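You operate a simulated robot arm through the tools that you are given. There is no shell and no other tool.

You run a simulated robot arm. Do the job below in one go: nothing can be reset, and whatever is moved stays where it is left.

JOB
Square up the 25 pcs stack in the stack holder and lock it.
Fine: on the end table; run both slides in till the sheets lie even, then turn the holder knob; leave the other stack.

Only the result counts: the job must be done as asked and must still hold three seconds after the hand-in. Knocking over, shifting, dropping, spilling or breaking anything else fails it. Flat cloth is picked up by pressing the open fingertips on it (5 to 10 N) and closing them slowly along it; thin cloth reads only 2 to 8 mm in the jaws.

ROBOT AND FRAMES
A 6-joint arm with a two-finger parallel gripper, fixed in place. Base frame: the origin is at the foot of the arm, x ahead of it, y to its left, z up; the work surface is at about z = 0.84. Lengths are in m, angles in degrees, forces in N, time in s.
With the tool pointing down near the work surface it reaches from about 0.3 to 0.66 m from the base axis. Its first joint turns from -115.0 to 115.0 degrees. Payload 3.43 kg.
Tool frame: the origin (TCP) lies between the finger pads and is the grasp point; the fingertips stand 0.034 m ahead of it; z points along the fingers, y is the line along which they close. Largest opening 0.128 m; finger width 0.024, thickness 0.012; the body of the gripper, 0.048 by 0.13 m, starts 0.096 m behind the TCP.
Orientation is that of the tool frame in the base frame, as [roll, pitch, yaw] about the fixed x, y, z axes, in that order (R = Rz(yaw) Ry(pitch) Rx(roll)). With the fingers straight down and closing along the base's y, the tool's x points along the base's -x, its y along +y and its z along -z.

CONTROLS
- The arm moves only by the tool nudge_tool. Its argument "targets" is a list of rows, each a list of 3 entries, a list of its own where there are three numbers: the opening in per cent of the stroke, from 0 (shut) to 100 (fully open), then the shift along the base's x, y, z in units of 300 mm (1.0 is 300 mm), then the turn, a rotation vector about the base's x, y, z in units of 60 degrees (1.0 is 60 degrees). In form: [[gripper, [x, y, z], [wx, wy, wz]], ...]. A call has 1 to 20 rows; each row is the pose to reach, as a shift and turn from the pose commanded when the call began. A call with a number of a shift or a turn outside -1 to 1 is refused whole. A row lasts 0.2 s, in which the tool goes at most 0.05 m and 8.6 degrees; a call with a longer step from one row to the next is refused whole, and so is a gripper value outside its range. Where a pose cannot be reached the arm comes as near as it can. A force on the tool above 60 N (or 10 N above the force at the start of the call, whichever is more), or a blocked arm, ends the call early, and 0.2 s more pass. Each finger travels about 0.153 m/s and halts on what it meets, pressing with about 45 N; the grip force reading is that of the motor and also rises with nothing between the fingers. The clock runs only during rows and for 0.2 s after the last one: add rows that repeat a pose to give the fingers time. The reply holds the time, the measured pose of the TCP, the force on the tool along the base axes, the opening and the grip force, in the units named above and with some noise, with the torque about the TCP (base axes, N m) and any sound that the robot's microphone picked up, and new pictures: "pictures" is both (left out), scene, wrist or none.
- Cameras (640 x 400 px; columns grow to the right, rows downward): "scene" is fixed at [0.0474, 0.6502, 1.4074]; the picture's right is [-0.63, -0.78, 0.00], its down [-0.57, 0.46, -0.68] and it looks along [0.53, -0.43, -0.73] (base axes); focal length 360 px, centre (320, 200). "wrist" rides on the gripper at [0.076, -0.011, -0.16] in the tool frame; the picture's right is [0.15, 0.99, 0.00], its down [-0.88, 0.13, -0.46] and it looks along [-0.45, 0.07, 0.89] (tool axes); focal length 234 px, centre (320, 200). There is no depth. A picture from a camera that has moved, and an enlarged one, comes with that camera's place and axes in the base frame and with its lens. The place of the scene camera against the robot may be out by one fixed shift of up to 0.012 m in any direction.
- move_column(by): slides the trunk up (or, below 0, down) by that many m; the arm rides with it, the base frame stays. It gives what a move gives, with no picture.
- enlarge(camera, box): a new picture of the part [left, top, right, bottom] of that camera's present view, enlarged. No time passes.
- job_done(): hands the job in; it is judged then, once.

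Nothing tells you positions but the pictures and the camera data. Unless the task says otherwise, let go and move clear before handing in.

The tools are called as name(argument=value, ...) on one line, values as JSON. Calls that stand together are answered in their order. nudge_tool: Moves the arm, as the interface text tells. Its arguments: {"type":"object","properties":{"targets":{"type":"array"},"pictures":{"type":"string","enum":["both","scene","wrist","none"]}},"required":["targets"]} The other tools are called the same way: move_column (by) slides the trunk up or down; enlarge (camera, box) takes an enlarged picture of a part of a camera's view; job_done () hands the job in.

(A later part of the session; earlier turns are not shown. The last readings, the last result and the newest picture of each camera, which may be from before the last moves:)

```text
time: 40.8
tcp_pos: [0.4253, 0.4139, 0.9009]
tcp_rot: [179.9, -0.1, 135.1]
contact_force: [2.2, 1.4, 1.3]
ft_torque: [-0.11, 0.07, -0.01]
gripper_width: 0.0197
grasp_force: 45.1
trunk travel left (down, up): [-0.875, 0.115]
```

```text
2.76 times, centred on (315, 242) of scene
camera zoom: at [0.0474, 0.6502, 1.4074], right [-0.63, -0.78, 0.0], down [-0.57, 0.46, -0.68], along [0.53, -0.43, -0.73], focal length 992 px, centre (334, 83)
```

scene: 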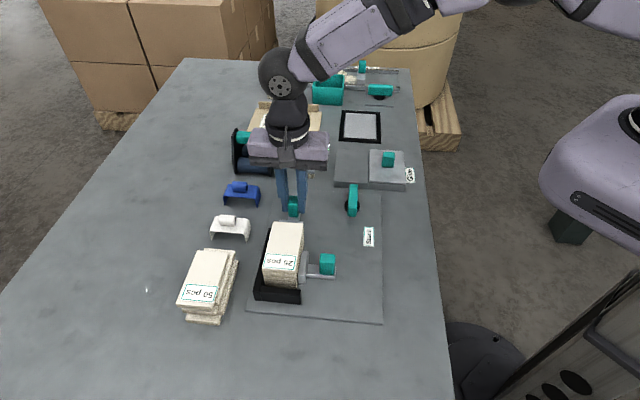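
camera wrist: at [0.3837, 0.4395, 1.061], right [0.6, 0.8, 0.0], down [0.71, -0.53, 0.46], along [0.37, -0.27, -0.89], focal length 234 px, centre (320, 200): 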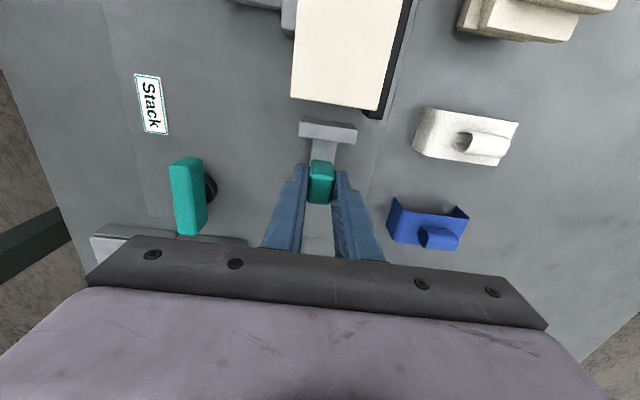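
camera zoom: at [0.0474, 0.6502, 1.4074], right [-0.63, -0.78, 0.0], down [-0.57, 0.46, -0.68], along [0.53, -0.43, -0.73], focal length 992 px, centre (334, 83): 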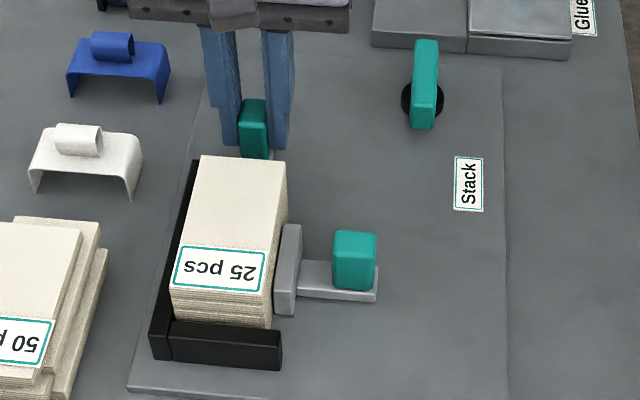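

nudge_tool(targets=[[8, [-0.0024, 0.0024, 0], [0, 0, 0]], [8, [-0.0047, 0.0047, 0], [0, 0, 0]], [8, [-0.0071, 0.0071, 0], [0, 0, 0]], [8, [-0.0071, 0.0071, 0], [0, 0, 0]]], pictures="none")

enlarge(camera="scene", box=[240, 170, 390, 315])

```text
time: 41.8
tcp_pos: [0.4246, 0.4142, 0.9003]
tcp_rot: [180.0, 0.0, 135.0]
contact_force: [1.4, -2.4, 0.7]
ft_torque: [0.11, 0.11, -0.01]
gripper_width: 0.02
grasp_force: 45.3
trunk travel left (down, up): [-0.875, 0.115]
```

```text
2.76 times, centred on (315, 242) of scene
camera zoom: at [0.0474, 0.6502, 1.4074], right [-0.63, -0.78, 0.0], down [-0.57, 0.46, -0.68], along [0.53, -0.43, -0.73], focal length 992 px, centre (334, 83)
```

zoom: 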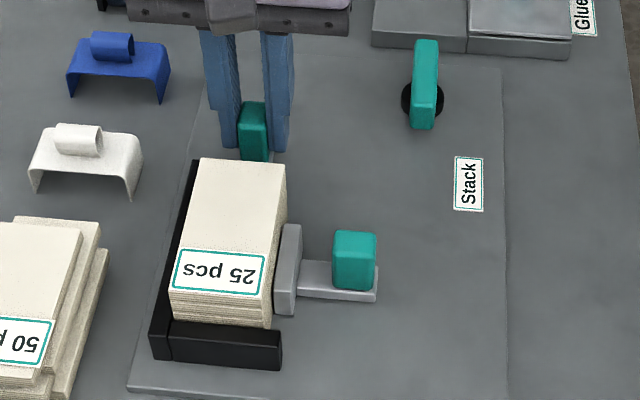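

nudge_tool(targets=[[8, [-0.0024, 0.0024, 0], [0, 0, 0]], [8, [-0.0047, 0.0047, 0], [0, 0, 0]], [8, [-0.0047, 0.0047, 0], [0, 0, 0]]], pictures="none")

enlarge(camera="scene", box=[240, 170, 390, 315])

enlarge(camera="wrist", box=[220, 65, 440, 245])

```text
time: 42.6
tcp_pos: [0.4235, 0.4137, 0.9008]
tcp_rot: [179.9, 0.0, 135.0]
contact_force: [8.2, -10.6, 3.4]
ft_torque: [-0.02, 0.2, 0.0]
gripper_width: 0.0197
grasp_force: 44.4
trunk travel left (down, up): [-0.875, 0.115]
```

```text
2.76 times, centred on (315, 242) of scene
camera zoom: at [0.0474, 0.6502, 1.4074], right [-0.63, -0.78, 0.0], down [-0.57, 0.46, -0.68], along [0.53, -0.43, -0.73], focal length 992 px, centre (334, 83)
```

zoom: 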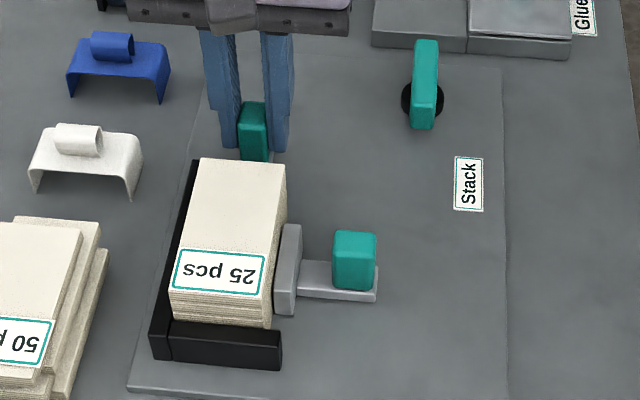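

```text
2.22 times, centred on (330, 155) of wrist
camera zoom: at [0.363, 0.4605, 1.0611], right [0.6, 0.8, 0.0], down [0.71, -0.53, 0.46], along [0.37, -0.27, -0.89], focal length 520 px, centre (298, 300)
```

zoom: 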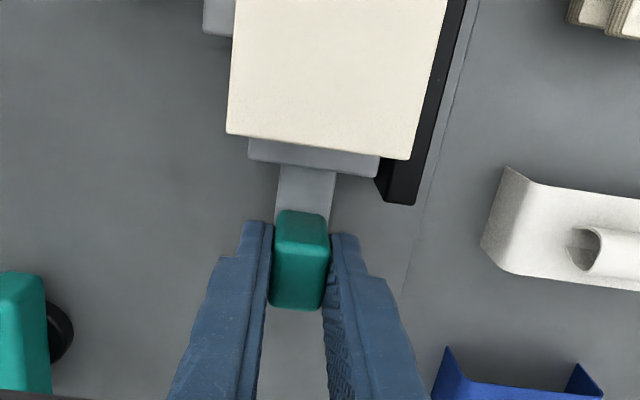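

Slide A has reached its stop, with about 13 N against it. I'll press half a millimetre more to be sure it's seated, then release.

nudge_tool(targets=[[8, [-0.0015, 0.0015, 0], [0, 0, 0]], [8, [-0.0015, 0.0015, 0], [0, 0, 0]], [8, [-0.0015, 0.0015, 0], [0, 0, 0]]], pictures="none")

```text
time: 43.4
tcp_pos: [0.4245, 0.4149, 0.9021]
tcp_rot: [-180.0, 0.0, 135.1]
contact_force: [11.9, -16.8, 2.6]
ft_torque: [0.07, 0.14, -0.21]
gripper_width: 0.0198
grasp_force: 44.5
trunk travel left (down, up): [-0.875, 0.115]
```

It's seated at about 20 N. Releasing handle A and lifting straight up.

nudge_tool(targets=[[8, [0.001, -0.001, 0], [0, 0, 0]], [14, [0.002, -0.002, 0], [0, 0, 0]], [18, [0.002, -0.002, 0], [0, 0, 0]], [23, [0.002, -0.002, 0], [0, 0, 0]], [28, [0.002, -0.002, 0], [0, 0, 0]], [28, [0.002, -0.002, 0.06], [0, 0, 0]], [28, [0.002, -0.002, 0.16], [0, 0, 0]], [28, [0.002, -0.002, 0.28], [0, 0, 0]], [28, [0.002, -0.002, 0.28], [0, 0, 0]]])

enlarge(camera="scene", box=[240, 170, 390, 315])

enlarge(camera="wrist", box=[200, 65, 440, 245])

```text
time: 45.4
tcp_pos: [0.4223, 0.4156, 0.9849]
tcp_rot: [180.0, 0.0, 134.9]
contact_force: [-1.2, 0.2, 0.1]
ft_torque: [0.02, 0.02, 0.04]
gripper_width: 0.0356
grasp_force: 0.0
trunk travel left (down, up): [-0.875, 0.115]
camera wrist: at [0.362, 0.4625, 1.1446], right [0.6, 0.8, 0.0], down [0.71, -0.53, 0.46], along [0.37, -0.27, -0.89], focal length 234 px, centre (320, 200)
```

scene: 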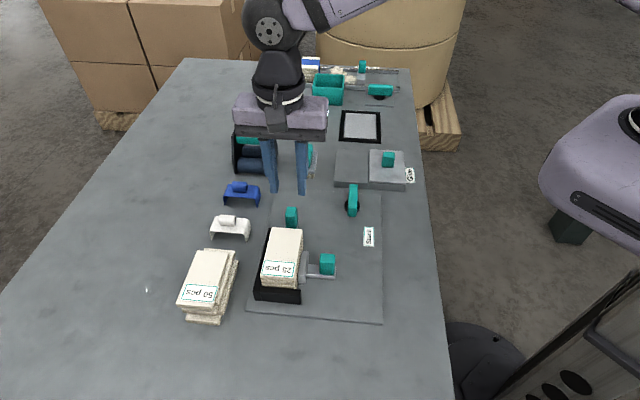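
wrist: 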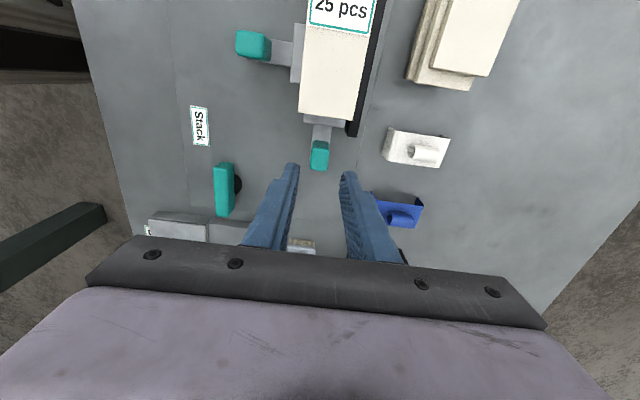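

```text
2.76 times, centred on (315, 242) of scene
camera zoom: at [0.0474, 0.6502, 1.4074], right [-0.63, -0.78, 0.0], down [-0.57, 0.46, -0.68], along [0.53, -0.43, -0.73], focal length 992 px, centre (334, 83)
```

zoom: 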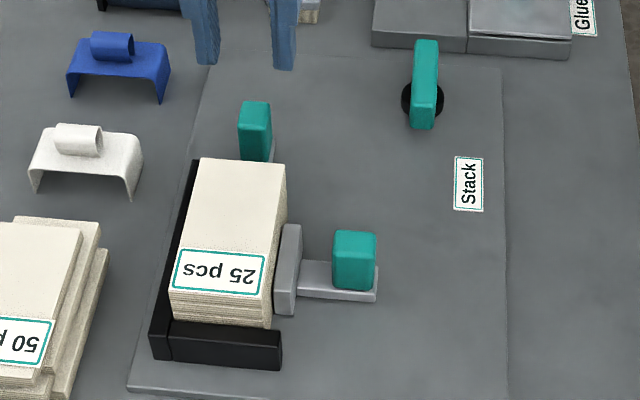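

```text
2.22 times, centred on (320, 155) of wrist
camera zoom: at [0.362, 0.4625, 1.1446], right [0.6, 0.8, 0.0], down [0.71, -0.53, 0.46], along [0.37, -0.27, -0.89], focal length 520 px, centre (320, 300)
```

zoom: 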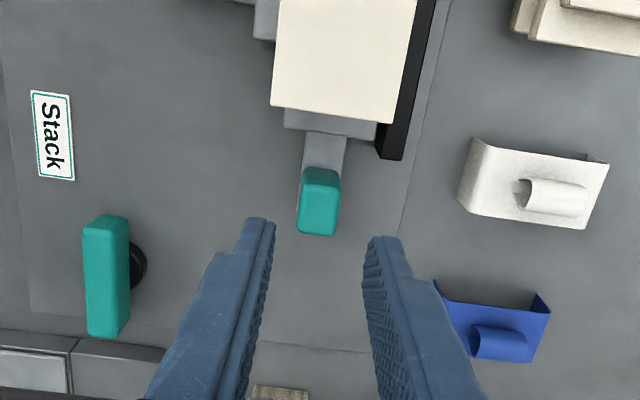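

Both slides are in and the stack is tight in the L. Next is the knob, the teal bar on the black disc, so I'll move over it for a close look.

nudge_tool(targets=[[28, [-0.0325, -0.0988, 0.015], [0, 0, 0]], [28, [-0.065, -0.1977, 0.03], [0, 0, 0]], [28, [-0.0975, -0.2965, 0.045], [0, 0, 0]], [28, [-0.13, -0.3953, 0.05], [0, 0, 0]], [28, [-0.13, -0.3953, 0.05], [0, 0, 0]]])

enlarge(camera="scene", box=[310, 160, 400, 240])

enlarge(camera="wrist", box=[220, 75, 420, 245])

```text
time: 46.6
tcp_pos: [0.3836, 0.2971, 1.0006]
tcp_rot: [-180.0, 0.0, 135.0]
contact_force: [0.9, 0.2, -0.2]
ft_torque: [0.0, 0.01, -0.04]
gripper_width: 0.0358
grasp_force: 0.0
trunk travel left (down, up): [-0.875, 0.115]
camera wrist: at [0.3231, 0.343, 1.1601], right [0.6, 0.8, 0.0], down [0.71, -0.53, 0.46], along [0.37, -0.27, -0.89], focal length 234 px, centre (320, 200)
```

scene: 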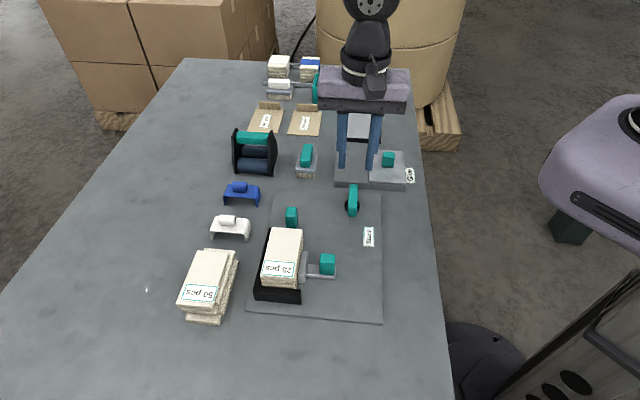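
wrist: 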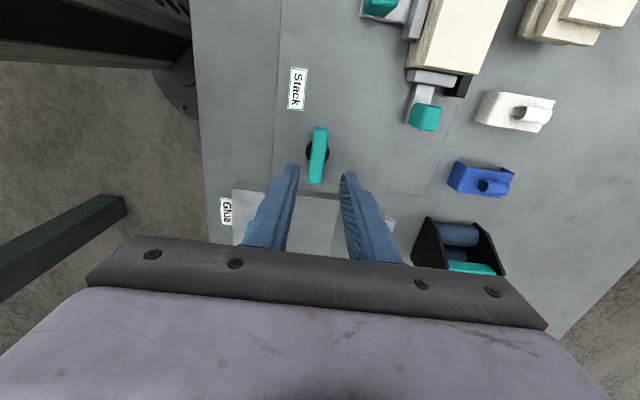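

```text
5.00 times, centred on (355, 200) of scene
camera zoom: at [0.0474, 0.6502, 1.4074], right [-0.63, -0.78, 0.0], down [-0.57, 0.46, -0.68], along [0.53, -0.43, -0.73], focal length 1799 px, centre (145, 200)
```

zoom: 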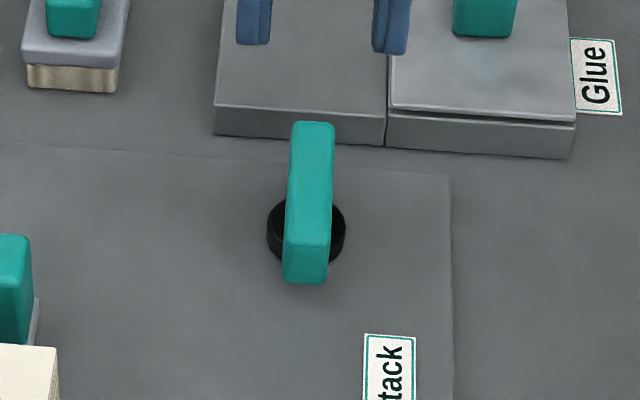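

```text
2.35 times, centred on (320, 160) of wrist
camera zoom: at [0.3231, 0.343, 1.1601], right [0.6, 0.8, 0.0], down [0.71, -0.53, 0.46], along [0.37, -0.27, -0.89], focal length 551 px, centre (320, 294)
```

zoom: 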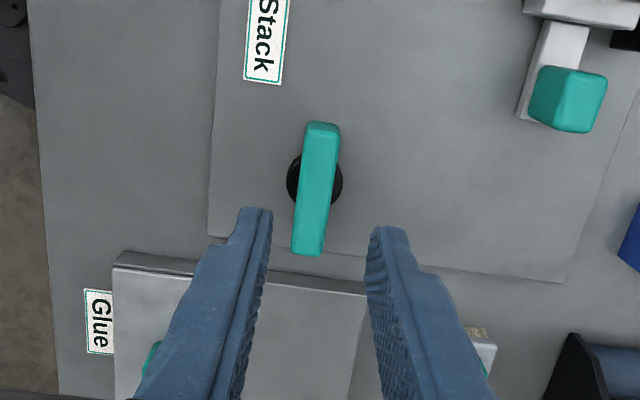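

The knob bar lies along q, about 63 mm long and 16 mm wide with its top near z 0.89. Its axis is at about p = 0.481, q = 0.0675. I'll centre on it and descend, keeping the tips above the black disc.

nudge_tool(targets=[[28, [0.0134, -0.0163, -0.05], [0, 0, 0]], [28, [0.0134, -0.0163, -0.13], [0, 0, 0]], [28, [0.0134, -0.0163, -0.21], [0, 0, 0]], [28, [0.0134, -0.0163, -0.28], [0, 0, 0]], [28, [0.0134, -0.0163, -0.33], [0, 0, 0]], [28, [0.0134, -0.0163, -0.33], [0, 0, 0]]])

enlarge(camera="scene", box=[310, 150, 400, 230])

enlarge(camera="wrist", box=[220, 95, 420, 245])

```text
time: 48.0
tcp_pos: [0.387, 0.2938, 0.902]
tcp_rot: [-179.9, 0.1, 134.9]
contact_force: [-0.4, 0.2, -1.1]
ft_torque: [0.04, -0.02, 0.03]
gripper_width: 0.036
grasp_force: 0.0
trunk travel left (down, up): [-0.875, 0.115]
camera wrist: at [0.3261, 0.34, 1.0617], right [0.6, 0.8, 0.0], down [0.71, -0.53, 0.46], along [0.37, -0.27, -0.89], focal length 234 px, centre (320, 200)
```

scene: 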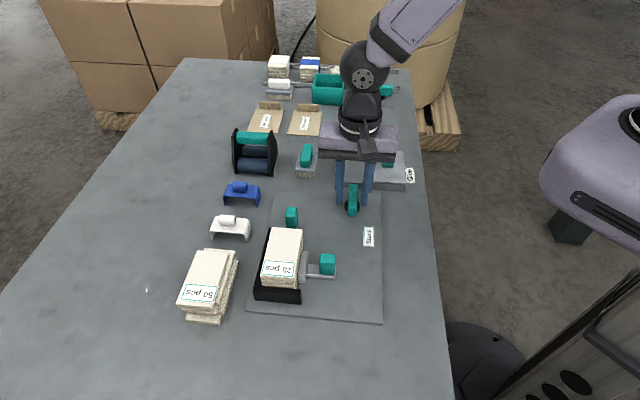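
wrist: 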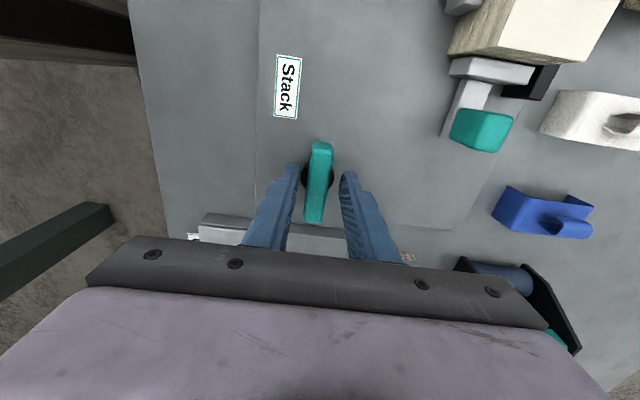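

```text
5.00 times, centred on (355, 190) of scene
camera zoom: at [0.0474, 0.6502, 1.4074], right [-0.63, -0.78, 0.0], down [-0.57, 0.46, -0.68], along [0.53, -0.43, -0.73], focal length 1799 px, centre (145, 250)
```

zoom: 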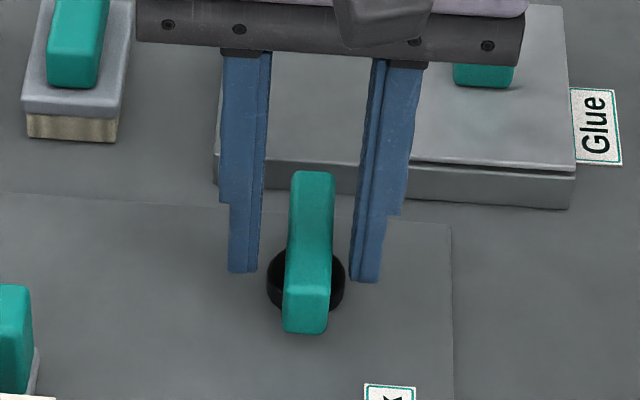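

```text
2.67 times, centred on (320, 170) of wrist
camera zoom: at [0.3261, 0.34, 1.0617], right [0.6, 0.8, 0.0], down [0.71, -0.53, 0.46], along [0.37, -0.27, -0.89], focal length 624 px, centre (320, 280)
```

zoom: 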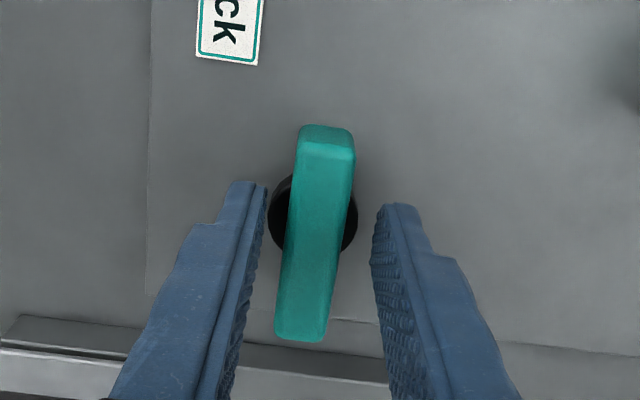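

The fingers straddle the bar. I'll trim the centring by about 2 mm and close on it.

nudge_tool(targets=[[28, [0.0023, -0.0061, 0], [0, 0, 0]], [24, [0.0023, -0.0061, 0], [0, 0, 0]], [20, [0.0023, -0.0061, 0], [0, 0, 0]], [17, [0.0023, -0.0061, 0], [0, 0, 0]], [14, [0.0023, -0.0061, 0], [0, 0, 0]], [11, [0.0023, -0.0061, 0], [0, 0, 0]], [6, [0.0023, -0.0061, 0], [0, 0, 0]], [6, [0.0023, -0.0061, 0], [0, 0, 0]]], pictures="wrist")

```text
time: 49.8
tcp_pos: [0.3874, 0.2927, 0.9021]
tcp_rot: [-179.9, 0.0, 135.1]
contact_force: [-3.3, -3.6, -0.2]
ft_torque: [-0.09, 0.0, -0.03]
gripper_width: 0.0179
grasp_force: 45.3
trunk travel left (down, up): [-0.875, 0.115]
camera wrist: at [0.3264, 0.3375, 1.0616], right [0.6, 0.8, 0.0], down [0.72, -0.53, 0.46], along [0.37, -0.27, -0.89], focal length 234 px, centre (320, 200)
```

wrist: 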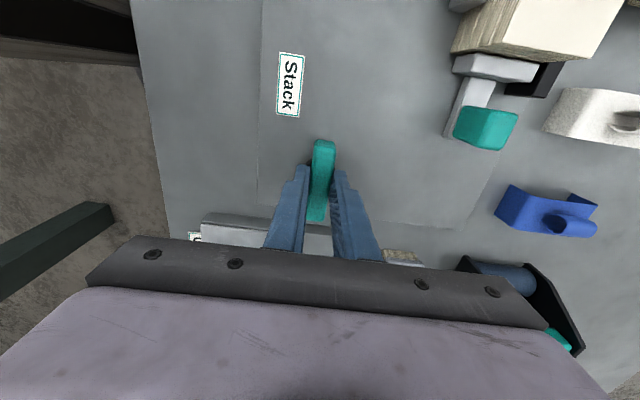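

The knob bar is gripped at 18 mm. I'll try a small clockwise turn (seen from above) and watch the torque about z.

nudge_tool(targets=[[6, [0, 0, 0], [0, 0, -0.05]], [6, [0, 0, 0], [0, 0, -0.1]], [6, [0, 0, 0], [0, 0, -0.15]], [6, [0, 0, 0], [0, 0, -0.15]]])

enlarge(camera="wrist", box=[220, 95, 420, 245])

enlarge(camera="scene", box=[310, 150, 400, 230])

```text
time: 50.8
tcp_pos: [0.388, 0.2914, 0.902]
tcp_rot: [179.9, 0.0, 126.0]
contact_force: [-2.7, -4.5, 4.0]
ft_torque: [-0.89, -0.16, 1.39]
gripper_width: 0.0215
grasp_force: 44.8
trunk travel left (down, up): [-0.875, 0.115]
camera wrist: at [0.3344, 0.346, 1.0615], right [0.71, 0.7, 0.0], down [0.62, -0.64, 0.46], along [0.32, -0.33, -0.89], focal length 234 px, centre (320, 200)
```

scene: 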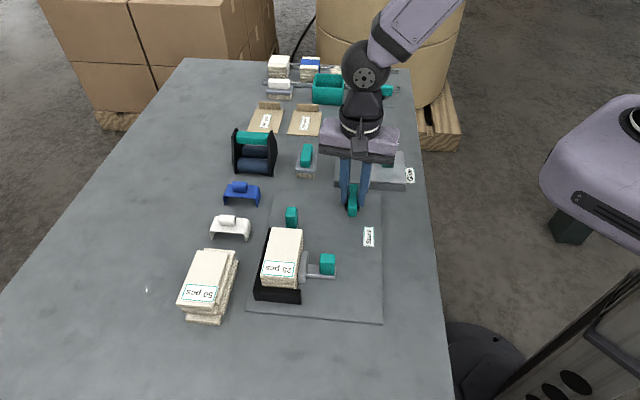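
wrist: 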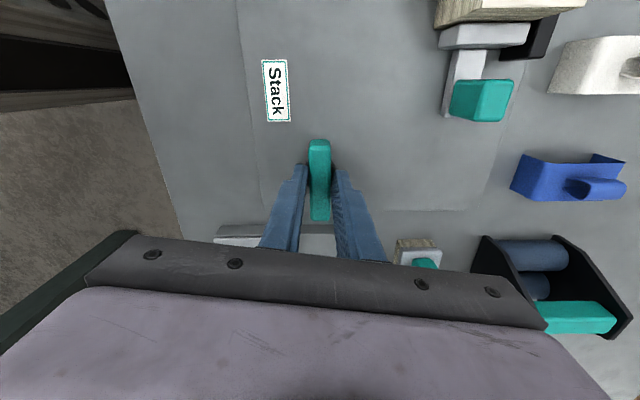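

```text
2.67 times, centred on (320, 170) of wrist
camera zoom: at [0.3344, 0.346, 1.0615], right [0.71, 0.7, 0.0], down [0.62, -0.64, 0.46], along [0.32, -0.33, -0.89], focal length 624 px, centre (320, 280)
```

zoom: 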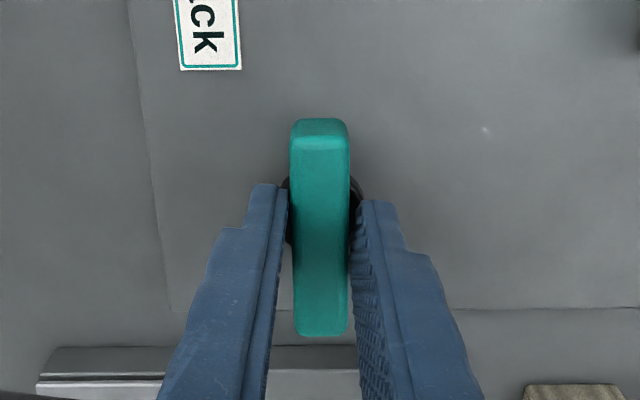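

```text
5.00 times, centred on (355, 190) of scene
camera zoom: at [0.0474, 0.6502, 1.4074], right [-0.63, -0.78, 0.0], down [-0.57, 0.46, -0.68], along [0.53, -0.43, -0.73], focal length 1799 px, centre (145, 250)
```

zoom: 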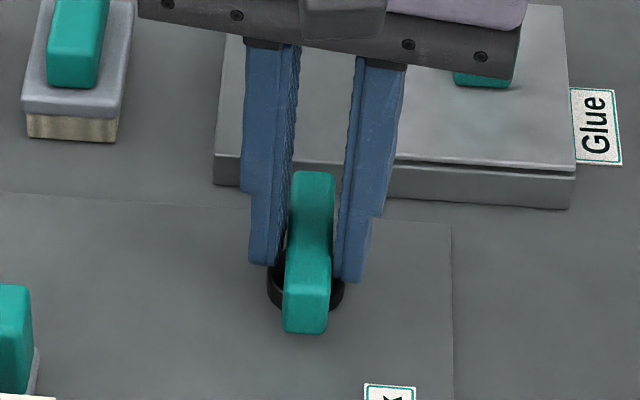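

The bar didn't turn. The fingers were forced open to 21.5 mm with 1.4 N m against them, so this side is a stop or friction. I'll return to the start and try counter-clockwise.

nudge_tool(targets=[[6, [0, 0, 0], [0, 0, 0.05]], [6, [0, 0, 0], [0, 0, 0.1]], [6, [0, 0, 0], [0, 0, 0.15]], [6, [0, 0, 0], [0, 0, 0.2]], [6, [0, 0, 0], [0, 0, 0.25]], [6, [0, 0, 0], [0, 0, 0.3]], [6, [0, 0, 0], [0, 0, 0.3]]])

enlarge(camera="wrist", box=[220, 95, 420, 245])

enlarge(camera="scene", box=[310, 150, 400, 230])

```text
time: 52.4
tcp_pos: [0.3874, 0.2925, 0.9027]
tcp_rot: [179.9, 0.0, 144.0]
contact_force: [-7.3, -1.0, 10.5]
ft_torque: [0.67, 1.34, -0.1]
gripper_width: 0.0178
grasp_force: 45.2
trunk travel left (down, up): [-0.875, 0.115]
camera wrist: at [0.3193, 0.3269, 1.0614], right [0.46, 0.89, 0.0], down [0.79, -0.41, 0.46], along [0.4, -0.21, -0.89], focal length 234 px, centre (320, 200)
```

scene: 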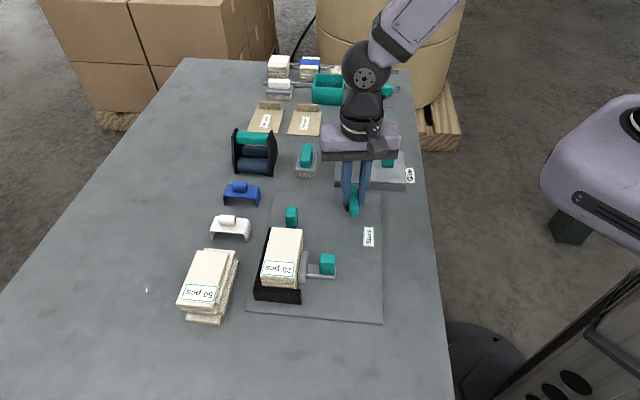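
wrist: 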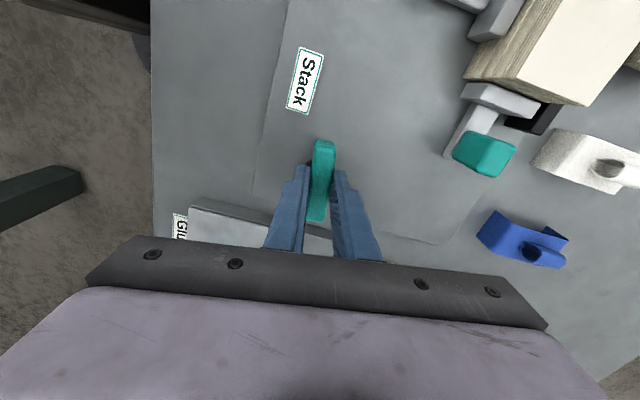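

```text
2.67 times, centred on (320, 170) of wrist
camera zoom: at [0.3193, 0.3269, 1.0614], right [0.46, 0.89, 0.0], down [0.79, -0.41, 0.46], along [0.4, -0.21, -0.89], focal length 624 px, centre (320, 280)
```

zoom: 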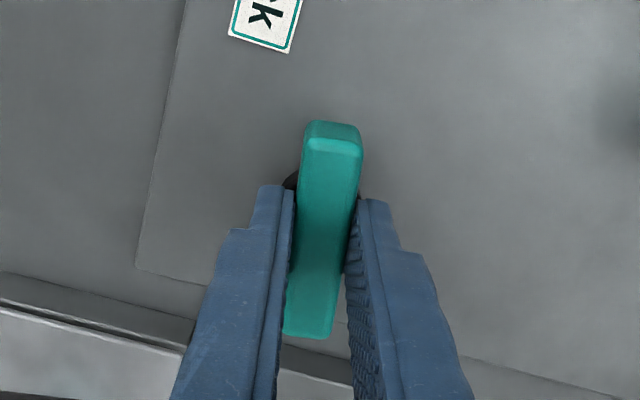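

```text
5.00 times, centred on (355, 190) of scene
camera zoom: at [0.0474, 0.6502, 1.4074], right [-0.63, -0.78, 0.0], down [-0.57, 0.46, -0.68], along [0.53, -0.43, -0.73], focal length 1799 px, centre (145, 250)
```

zoom: 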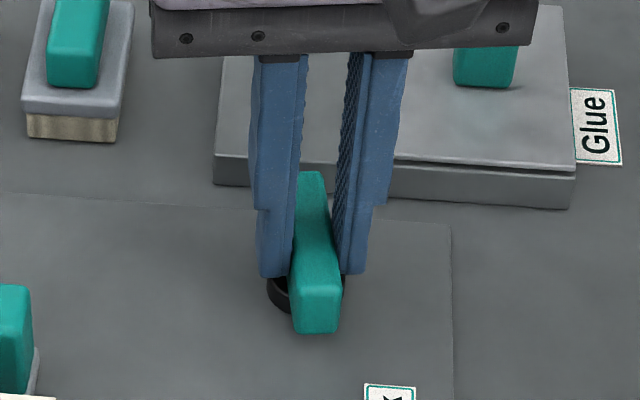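

Counter-clockwise works: the bar turned with the tool and the torque is low. I'll carry on turning in small rows.

nudge_tool(targets=[[6, [0, 0, 0.002], [0, 0, 0.07]], [6, [0, 0, 0.002], [0, 0, 0.14]], [6, [0, 0, 0.002], [0, 0, 0.21]], [6, [0, 0, 0.002], [0, 0, 0.28]], [6, [0, 0, 0.002], [0, 0, 0.35]], [6, [0, 0, 0.002], [0, 0, 0.42]], [6, [0, 0, 0.002], [0, 0, 0.49]], [6, [0, 0, 0.002], [0, 0, 0.49]]])

enlarge(camera="scene", box=[310, 150, 400, 230])

enlarge(camera="wrist", box=[220, 95, 420, 245])

```text
time: 54.2
tcp_pos: [0.3867, 0.2906, 0.9002]
tcp_rot: [-179.9, 0.0, 173.5]
contact_force: [-8.6, -7.2, -0.1]
ft_torque: [-0.23, -1.19, 0.01]
gripper_width: 0.0177
grasp_force: 44.6
trunk travel left (down, up): [-0.875, 0.115]
camera wrist: at [0.3102, 0.2879, 1.0614], right [-0.03, 1.0, 0.0], down [0.89, 0.03, 0.46], along [0.46, 0.01, -0.89], focal length 234 px, centre (320, 200)
```

scene: 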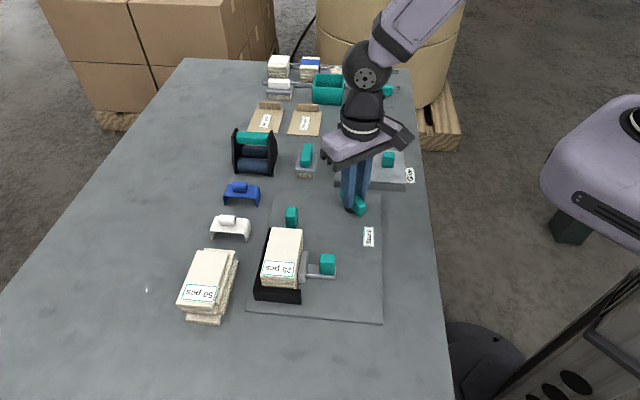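
wrist: 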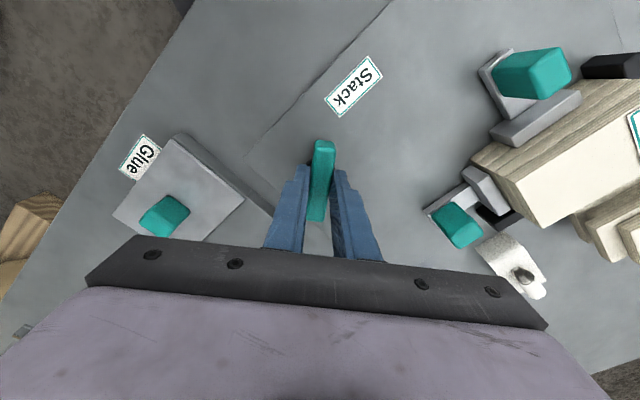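

```text
5.00 times, centred on (355, 190) of scene
camera zoom: at [0.0474, 0.6502, 1.4074], right [-0.63, -0.78, 0.0], down [-0.57, 0.46, -0.68], along [0.53, -0.43, -0.73], focal length 1799 px, centre (145, 250)
```

zoom: 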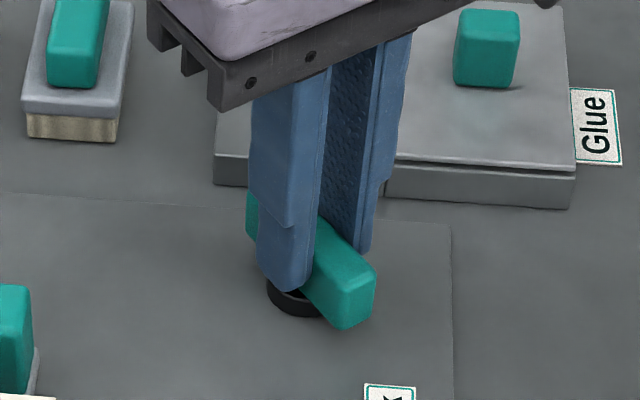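

```text
2.67 times, centred on (320, 170) of wrist
camera zoom: at [0.3102, 0.2879, 1.0614], right [-0.03, 1.0, 0.0], down [0.89, 0.03, 0.46], along [0.46, 0.01, -0.89], focal length 624 px, centre (320, 280)
```

zoom: 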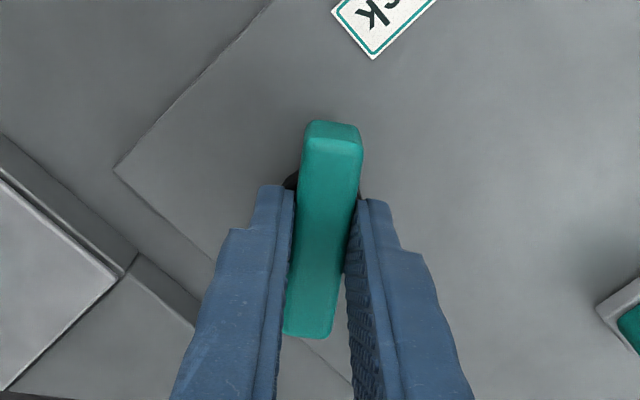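

It has turned about 38° so far with a slight sideways load, so I'll shift 1 mm to relieve that and continue.

nudge_tool(targets=[[6, [-0.003, -0.003, 0.002], [0, 0, 0.07]], [6, [-0.003, -0.003, 0.002], [0, 0, 0.14]], [6, [-0.003, -0.003, 0.002], [0, 0, 0.21]], [6, [-0.003, -0.003, 0.002], [0, 0, 0.28]], [6, [-0.003, -0.003, 0.002], [0, 0, 0.35]], [6, [-0.003, -0.003, 0.002], [0, 0, 0.42]], [6, [-0.003, -0.003, 0.002], [0, 0, 0.49]], [6, [-0.003, -0.003, 0.002], [0, 0, 0.49]]])

enlarge(camera="scene", box=[310, 150, 400, 230])

enlarge(camera="wrist", box=[220, 95, 420, 245])

```text
time: 56.0
tcp_pos: [0.3866, 0.2894, 0.9011]
tcp_rot: [179.9, -0.2, -157.2]
contact_force: [-4.7, -13.0, -13.5]
ft_torque: [-0.03, -0.46, -0.01]
gripper_width: 0.0176
grasp_force: 45.0
trunk travel left (down, up): [-0.875, 0.115]
camera wrist: at [0.3221, 0.2495, 1.0617], right [-0.52, 0.85, 0.0], down [0.76, 0.46, 0.45], along [0.39, 0.24, -0.89], focal length 234 px, centre (320, 200)
```

scene: 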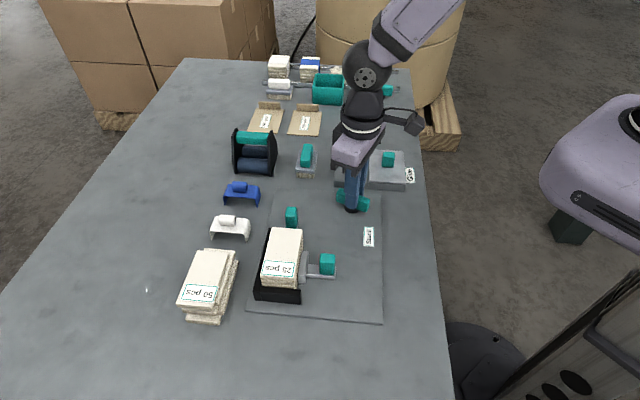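
wrist: 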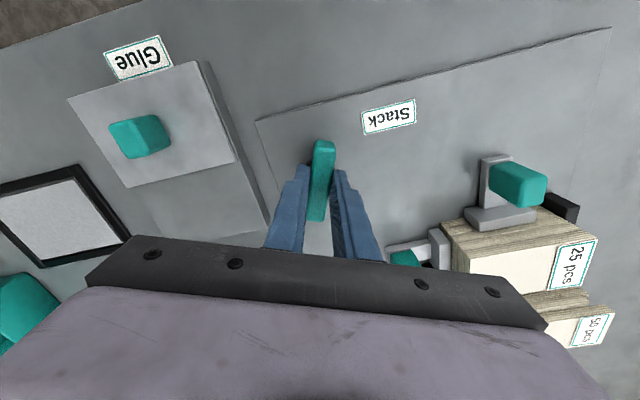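

```text
5.00 times, centred on (355, 190) of scene
camera zoom: at [0.0474, 0.6502, 1.4074], right [-0.63, -0.78, 0.0], down [-0.57, 0.46, -0.68], along [0.53, -0.43, -0.73], focal length 1799 px, centre (145, 250)
```

zoom: 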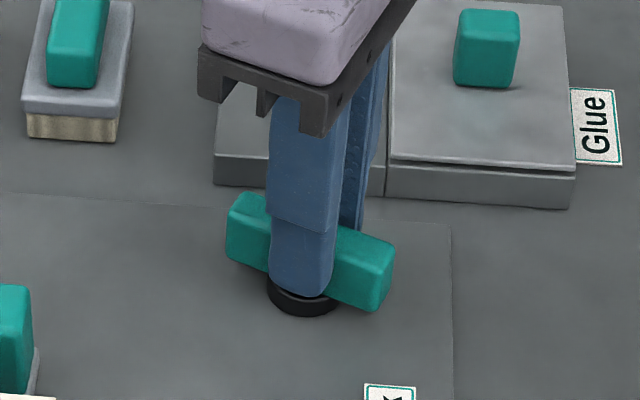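

```text
2.67 times, centred on (320, 170) of wrist
camera zoom: at [0.3221, 0.2495, 1.0617], right [-0.52, 0.85, 0.0], down [0.76, 0.46, 0.45], along [0.39, 0.24, -0.89], focal length 624 px, centre (320, 280)
```

zoom: 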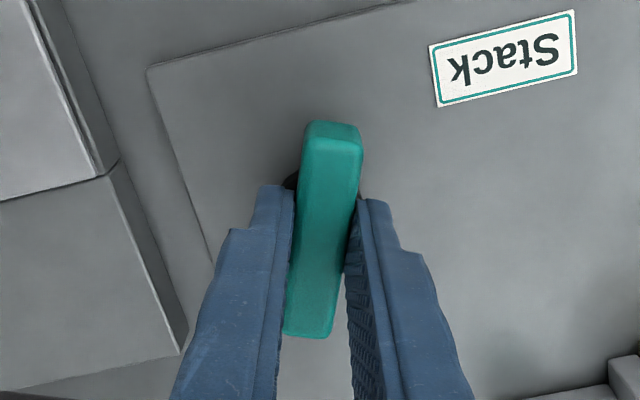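

It has now turned about 68°. I'll ease the side and vertical loads and continue toward 90°.

nudge_tool(targets=[[6, [-0.001, -0.004, -0.002], [0, 0, 0.05]], [6, [-0.001, -0.004, -0.003], [0, 0, 0.11]], [6, [-0.001, -0.004, -0.003], [0, 0, 0.17]], [6, [-0.001, -0.004, -0.003], [0, 0, 0.23]], [6, [-0.001, -0.004, -0.003], [0, 0, 0.29]], [6, [-0.001, -0.004, -0.003], [0, 0, 0.35]], [6, [-0.001, -0.004, -0.003], [0, 0, 0.35]]])

enlarge(camera="scene", box=[310, 150, 400, 230])

enlarge(camera="wrist", box=[220, 95, 420, 245])

```text
time: 57.6
tcp_pos: [0.3867, 0.2862, 0.9009]
tcp_rot: [179.8, -0.2, -136.1]
contact_force: [-1.0, -13.8, -5.4]
ft_torque: [-0.67, 0.08, -0.04]
gripper_width: 0.0177
grasp_force: 45.0
trunk travel left (down, up): [-0.875, 0.115]
camera wrist: at [0.3411, 0.2276, 1.0616], right [-0.79, 0.61, 0.0], down [0.55, 0.7, 0.45], along [0.28, 0.36, -0.89], focal length 234 px, centre (320, 200)
```

scene: 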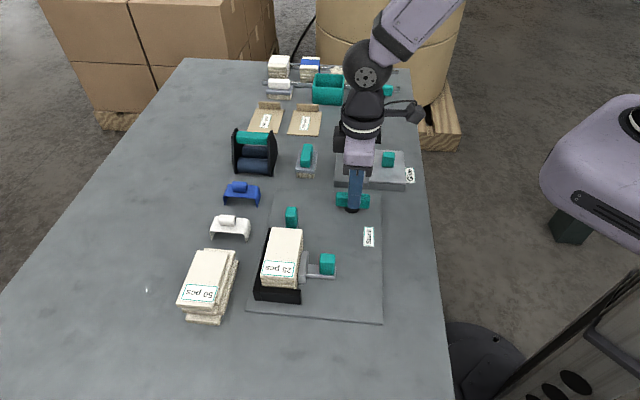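
wrist: 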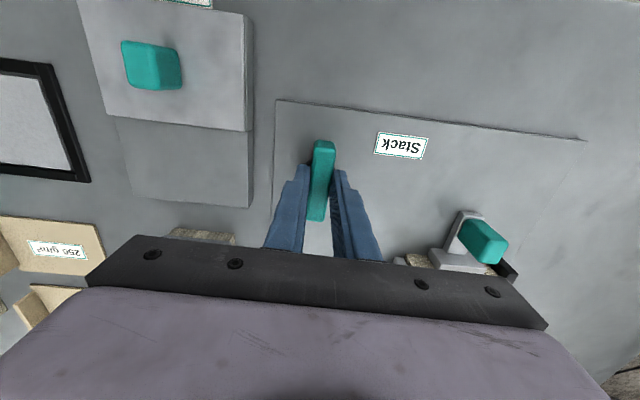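

```text
5.00 times, centred on (355, 190) of scene
camera zoom: at [0.0474, 0.6502, 1.4074], right [-0.63, -0.78, 0.0], down [-0.57, 0.46, -0.68], along [0.53, -0.43, -0.73], focal length 1799 px, centre (145, 250)
```

zoom: 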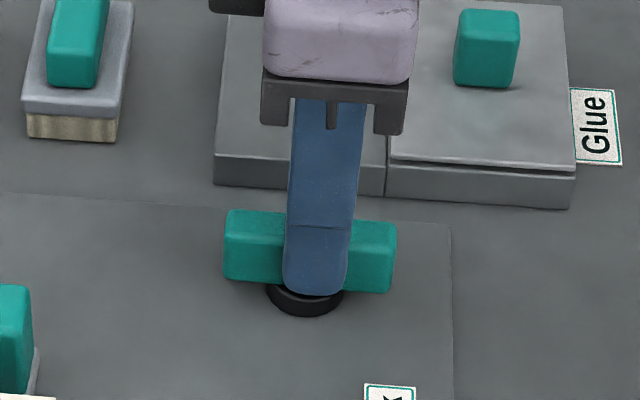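

```text
2.67 times, centred on (320, 170) of wrist
camera zoom: at [0.3411, 0.2276, 1.0616], right [-0.79, 0.61, 0.0], down [0.55, 0.7, 0.45], along [0.28, 0.36, -0.89], focal length 624 px, centre (320, 280)
```

zoom: 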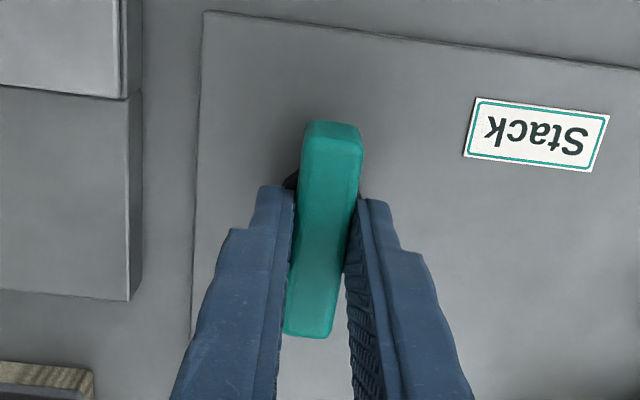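

The knob is at about 89° and still turning freely. I'll keep going gently to find its end stop.

nudge_tool(targets=[[6, [0.0, -0.004, -0.001], [0, 0, 0.04]], [6, [0.0, -0.004, -0.001], [0, 0, 0.08]], [6, [0.0, -0.004, -0.001], [0, 0, 0.12]], [6, [0.0, -0.004, -0.001], [0, 0, 0.16]], [6, [0.0, -0.004, -0.001], [0, 0, 0.16]]])

enlarge(camera="scene", box=[310, 150, 400, 230])

enlarge(camera="wrist", box=[220, 95, 420, 245])

```text
time: 58.8
tcp_pos: [0.3877, 0.2889, 0.9014]
tcp_rot: [-179.9, 0.1, -126.6]
contact_force: [2.8, -7.0, -1.6]
ft_torque: [-0.47, -0.35, -1.48]
gripper_width: 0.0211
grasp_force: 45.0
trunk travel left (down, up): [-0.875, 0.115]
camera wrist: at [0.3519, 0.2209, 1.0613], right [-0.88, 0.47, 0.0], down [0.42, 0.78, 0.46], along [0.22, 0.4, -0.89], focal length 234 px, centre (320, 200)
```

scene: 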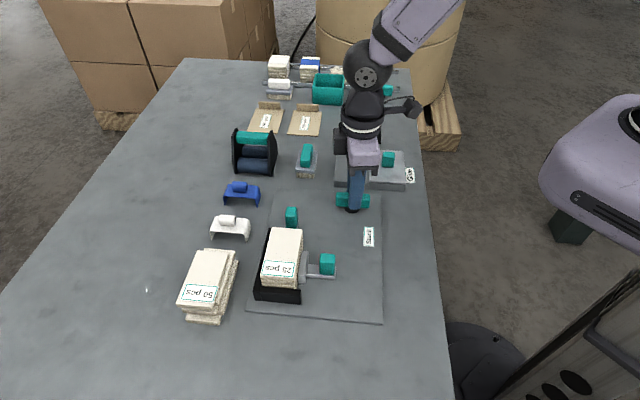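
wrist: 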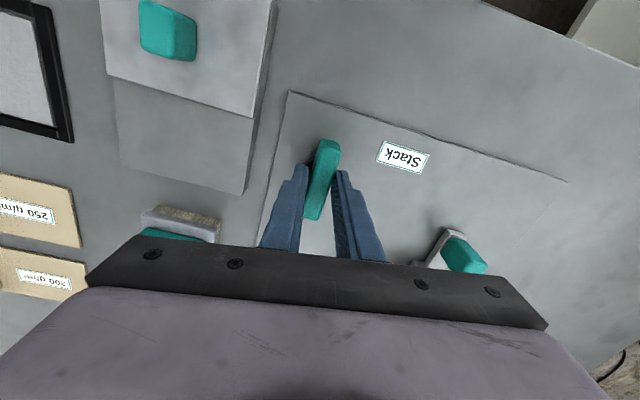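

```text
5.00 times, centred on (355, 190) of scene
camera zoom: at [0.0474, 0.6502, 1.4074], right [-0.63, -0.78, 0.0], down [-0.57, 0.46, -0.68], along [0.53, -0.43, -0.73], focal length 1799 px, centre (145, 250)
```

zoom: 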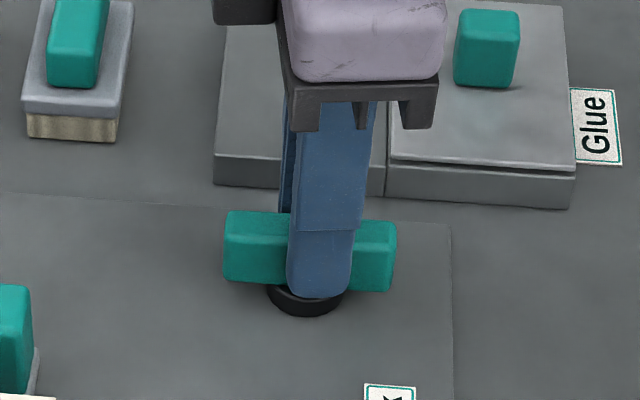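

```text
2.67 times, centred on (320, 170) of wrist
camera zoom: at [0.3519, 0.2209, 1.0613], right [-0.88, 0.47, 0.0], down [0.42, 0.78, 0.46], along [0.22, 0.4, -0.89], focal length 624 px, centre (320, 280)
```

zoom: 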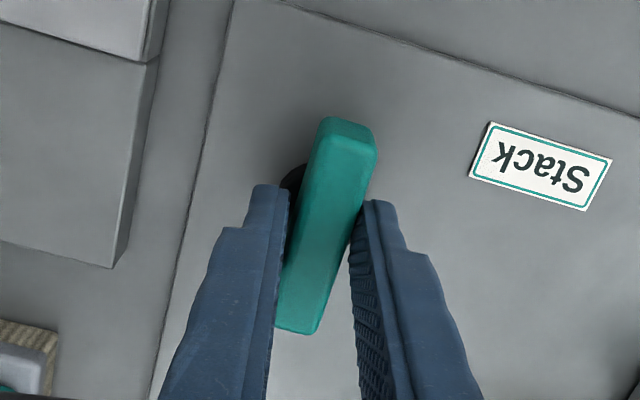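

The knob has reached its end stop at 90°: -1.5 N m, and the bar stays put while the tool goes on. I'll open straight from here, since the skewed grip only pushes toward the lock, and lift off.

nudge_tool(targets=[[14, [0, 0, 0], [0, 0, 0]], [20, [0, 0, 0], [0, 0, 0]], [26, [0, 0, 0], [0, 0, 0]], [30, [0, 0, 0], [0, 0, 0]], [30, [0, 0, 0.04], [0, 0, 0]], [30, [0, 0, 0.12], [0, 0, 0]], [30, [0, 0, 0.24], [0, 0, 0]], [30, [0, 0, 0.38], [0, 0, 0]], [30, [0, 0, 0.5], [0, 0, 0]], [30, [0, 0, 0.5], [0, 0, 0]]])

enlarge(camera="scene", box=[230, 150, 410, 320])

enlarge(camera="wrist", box=[220, 75, 500, 255])

```text
time: 61.0
tcp_pos: [0.3855, 0.2886, 1.0507]
tcp_rot: [-180.0, 0.1, -126.6]
contact_force: [0.5, 0.7, -0.3]
ft_torque: [0.0, 0.03, -0.01]
gripper_width: 0.0385
grasp_force: 0.1
trunk travel left (down, up): [-0.875, 0.115]
camera wrist: at [0.3502, 0.2212, 1.2104], right [-0.88, 0.47, 0.0], down [0.42, 0.78, 0.46], along [0.21, 0.4, -0.89], focal length 234 px, centre (320, 200)
```

scene: 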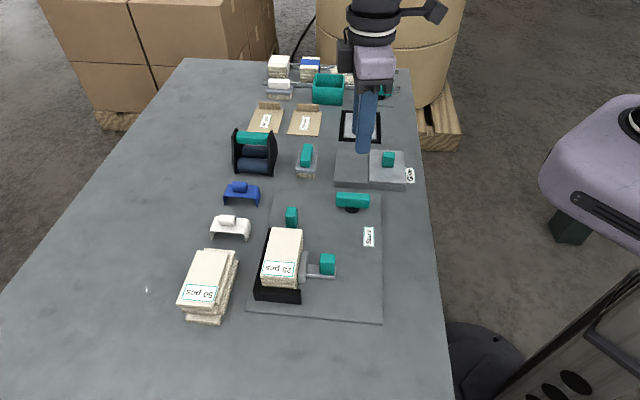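
wrist: 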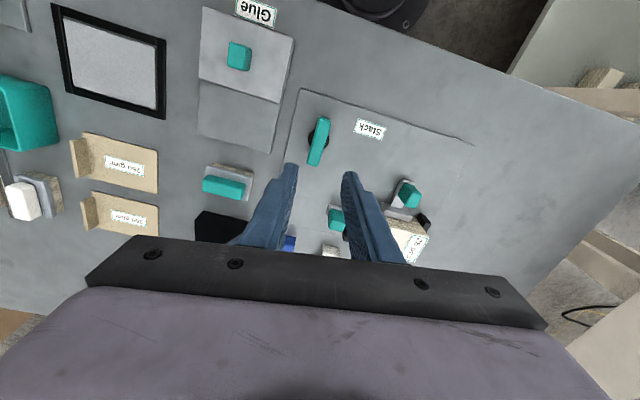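

```text
2.35 times, centred on (320, 235) of scene
camera zoom: at [0.0474, 0.6502, 1.4074], right [-0.63, -0.78, 0.0], down [-0.57, 0.46, -0.68], along [0.53, -0.43, -0.73], focal length 847 px, centre (320, 118)
```

zoom: 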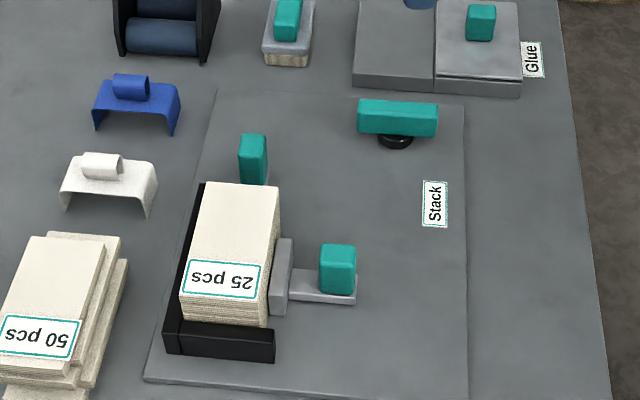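

```text
2.22 times, centred on (360, 165) of wrist
camera zoom: at [0.3502, 0.2212, 1.2104], right [-0.88, 0.47, 0.0], down [0.42, 0.78, 0.46], along [0.21, 0.4, -0.89], focal length 520 px, centre (231, 278)
```

zoom: 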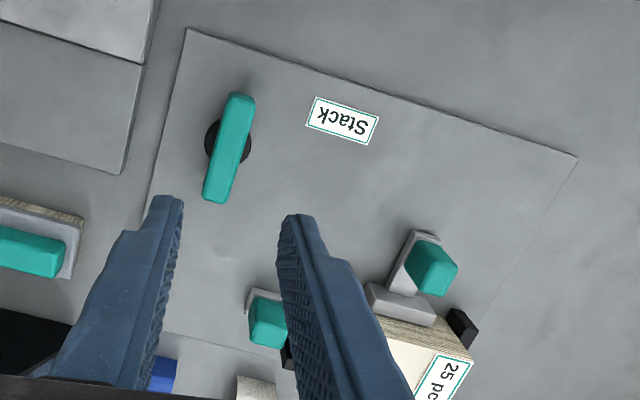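

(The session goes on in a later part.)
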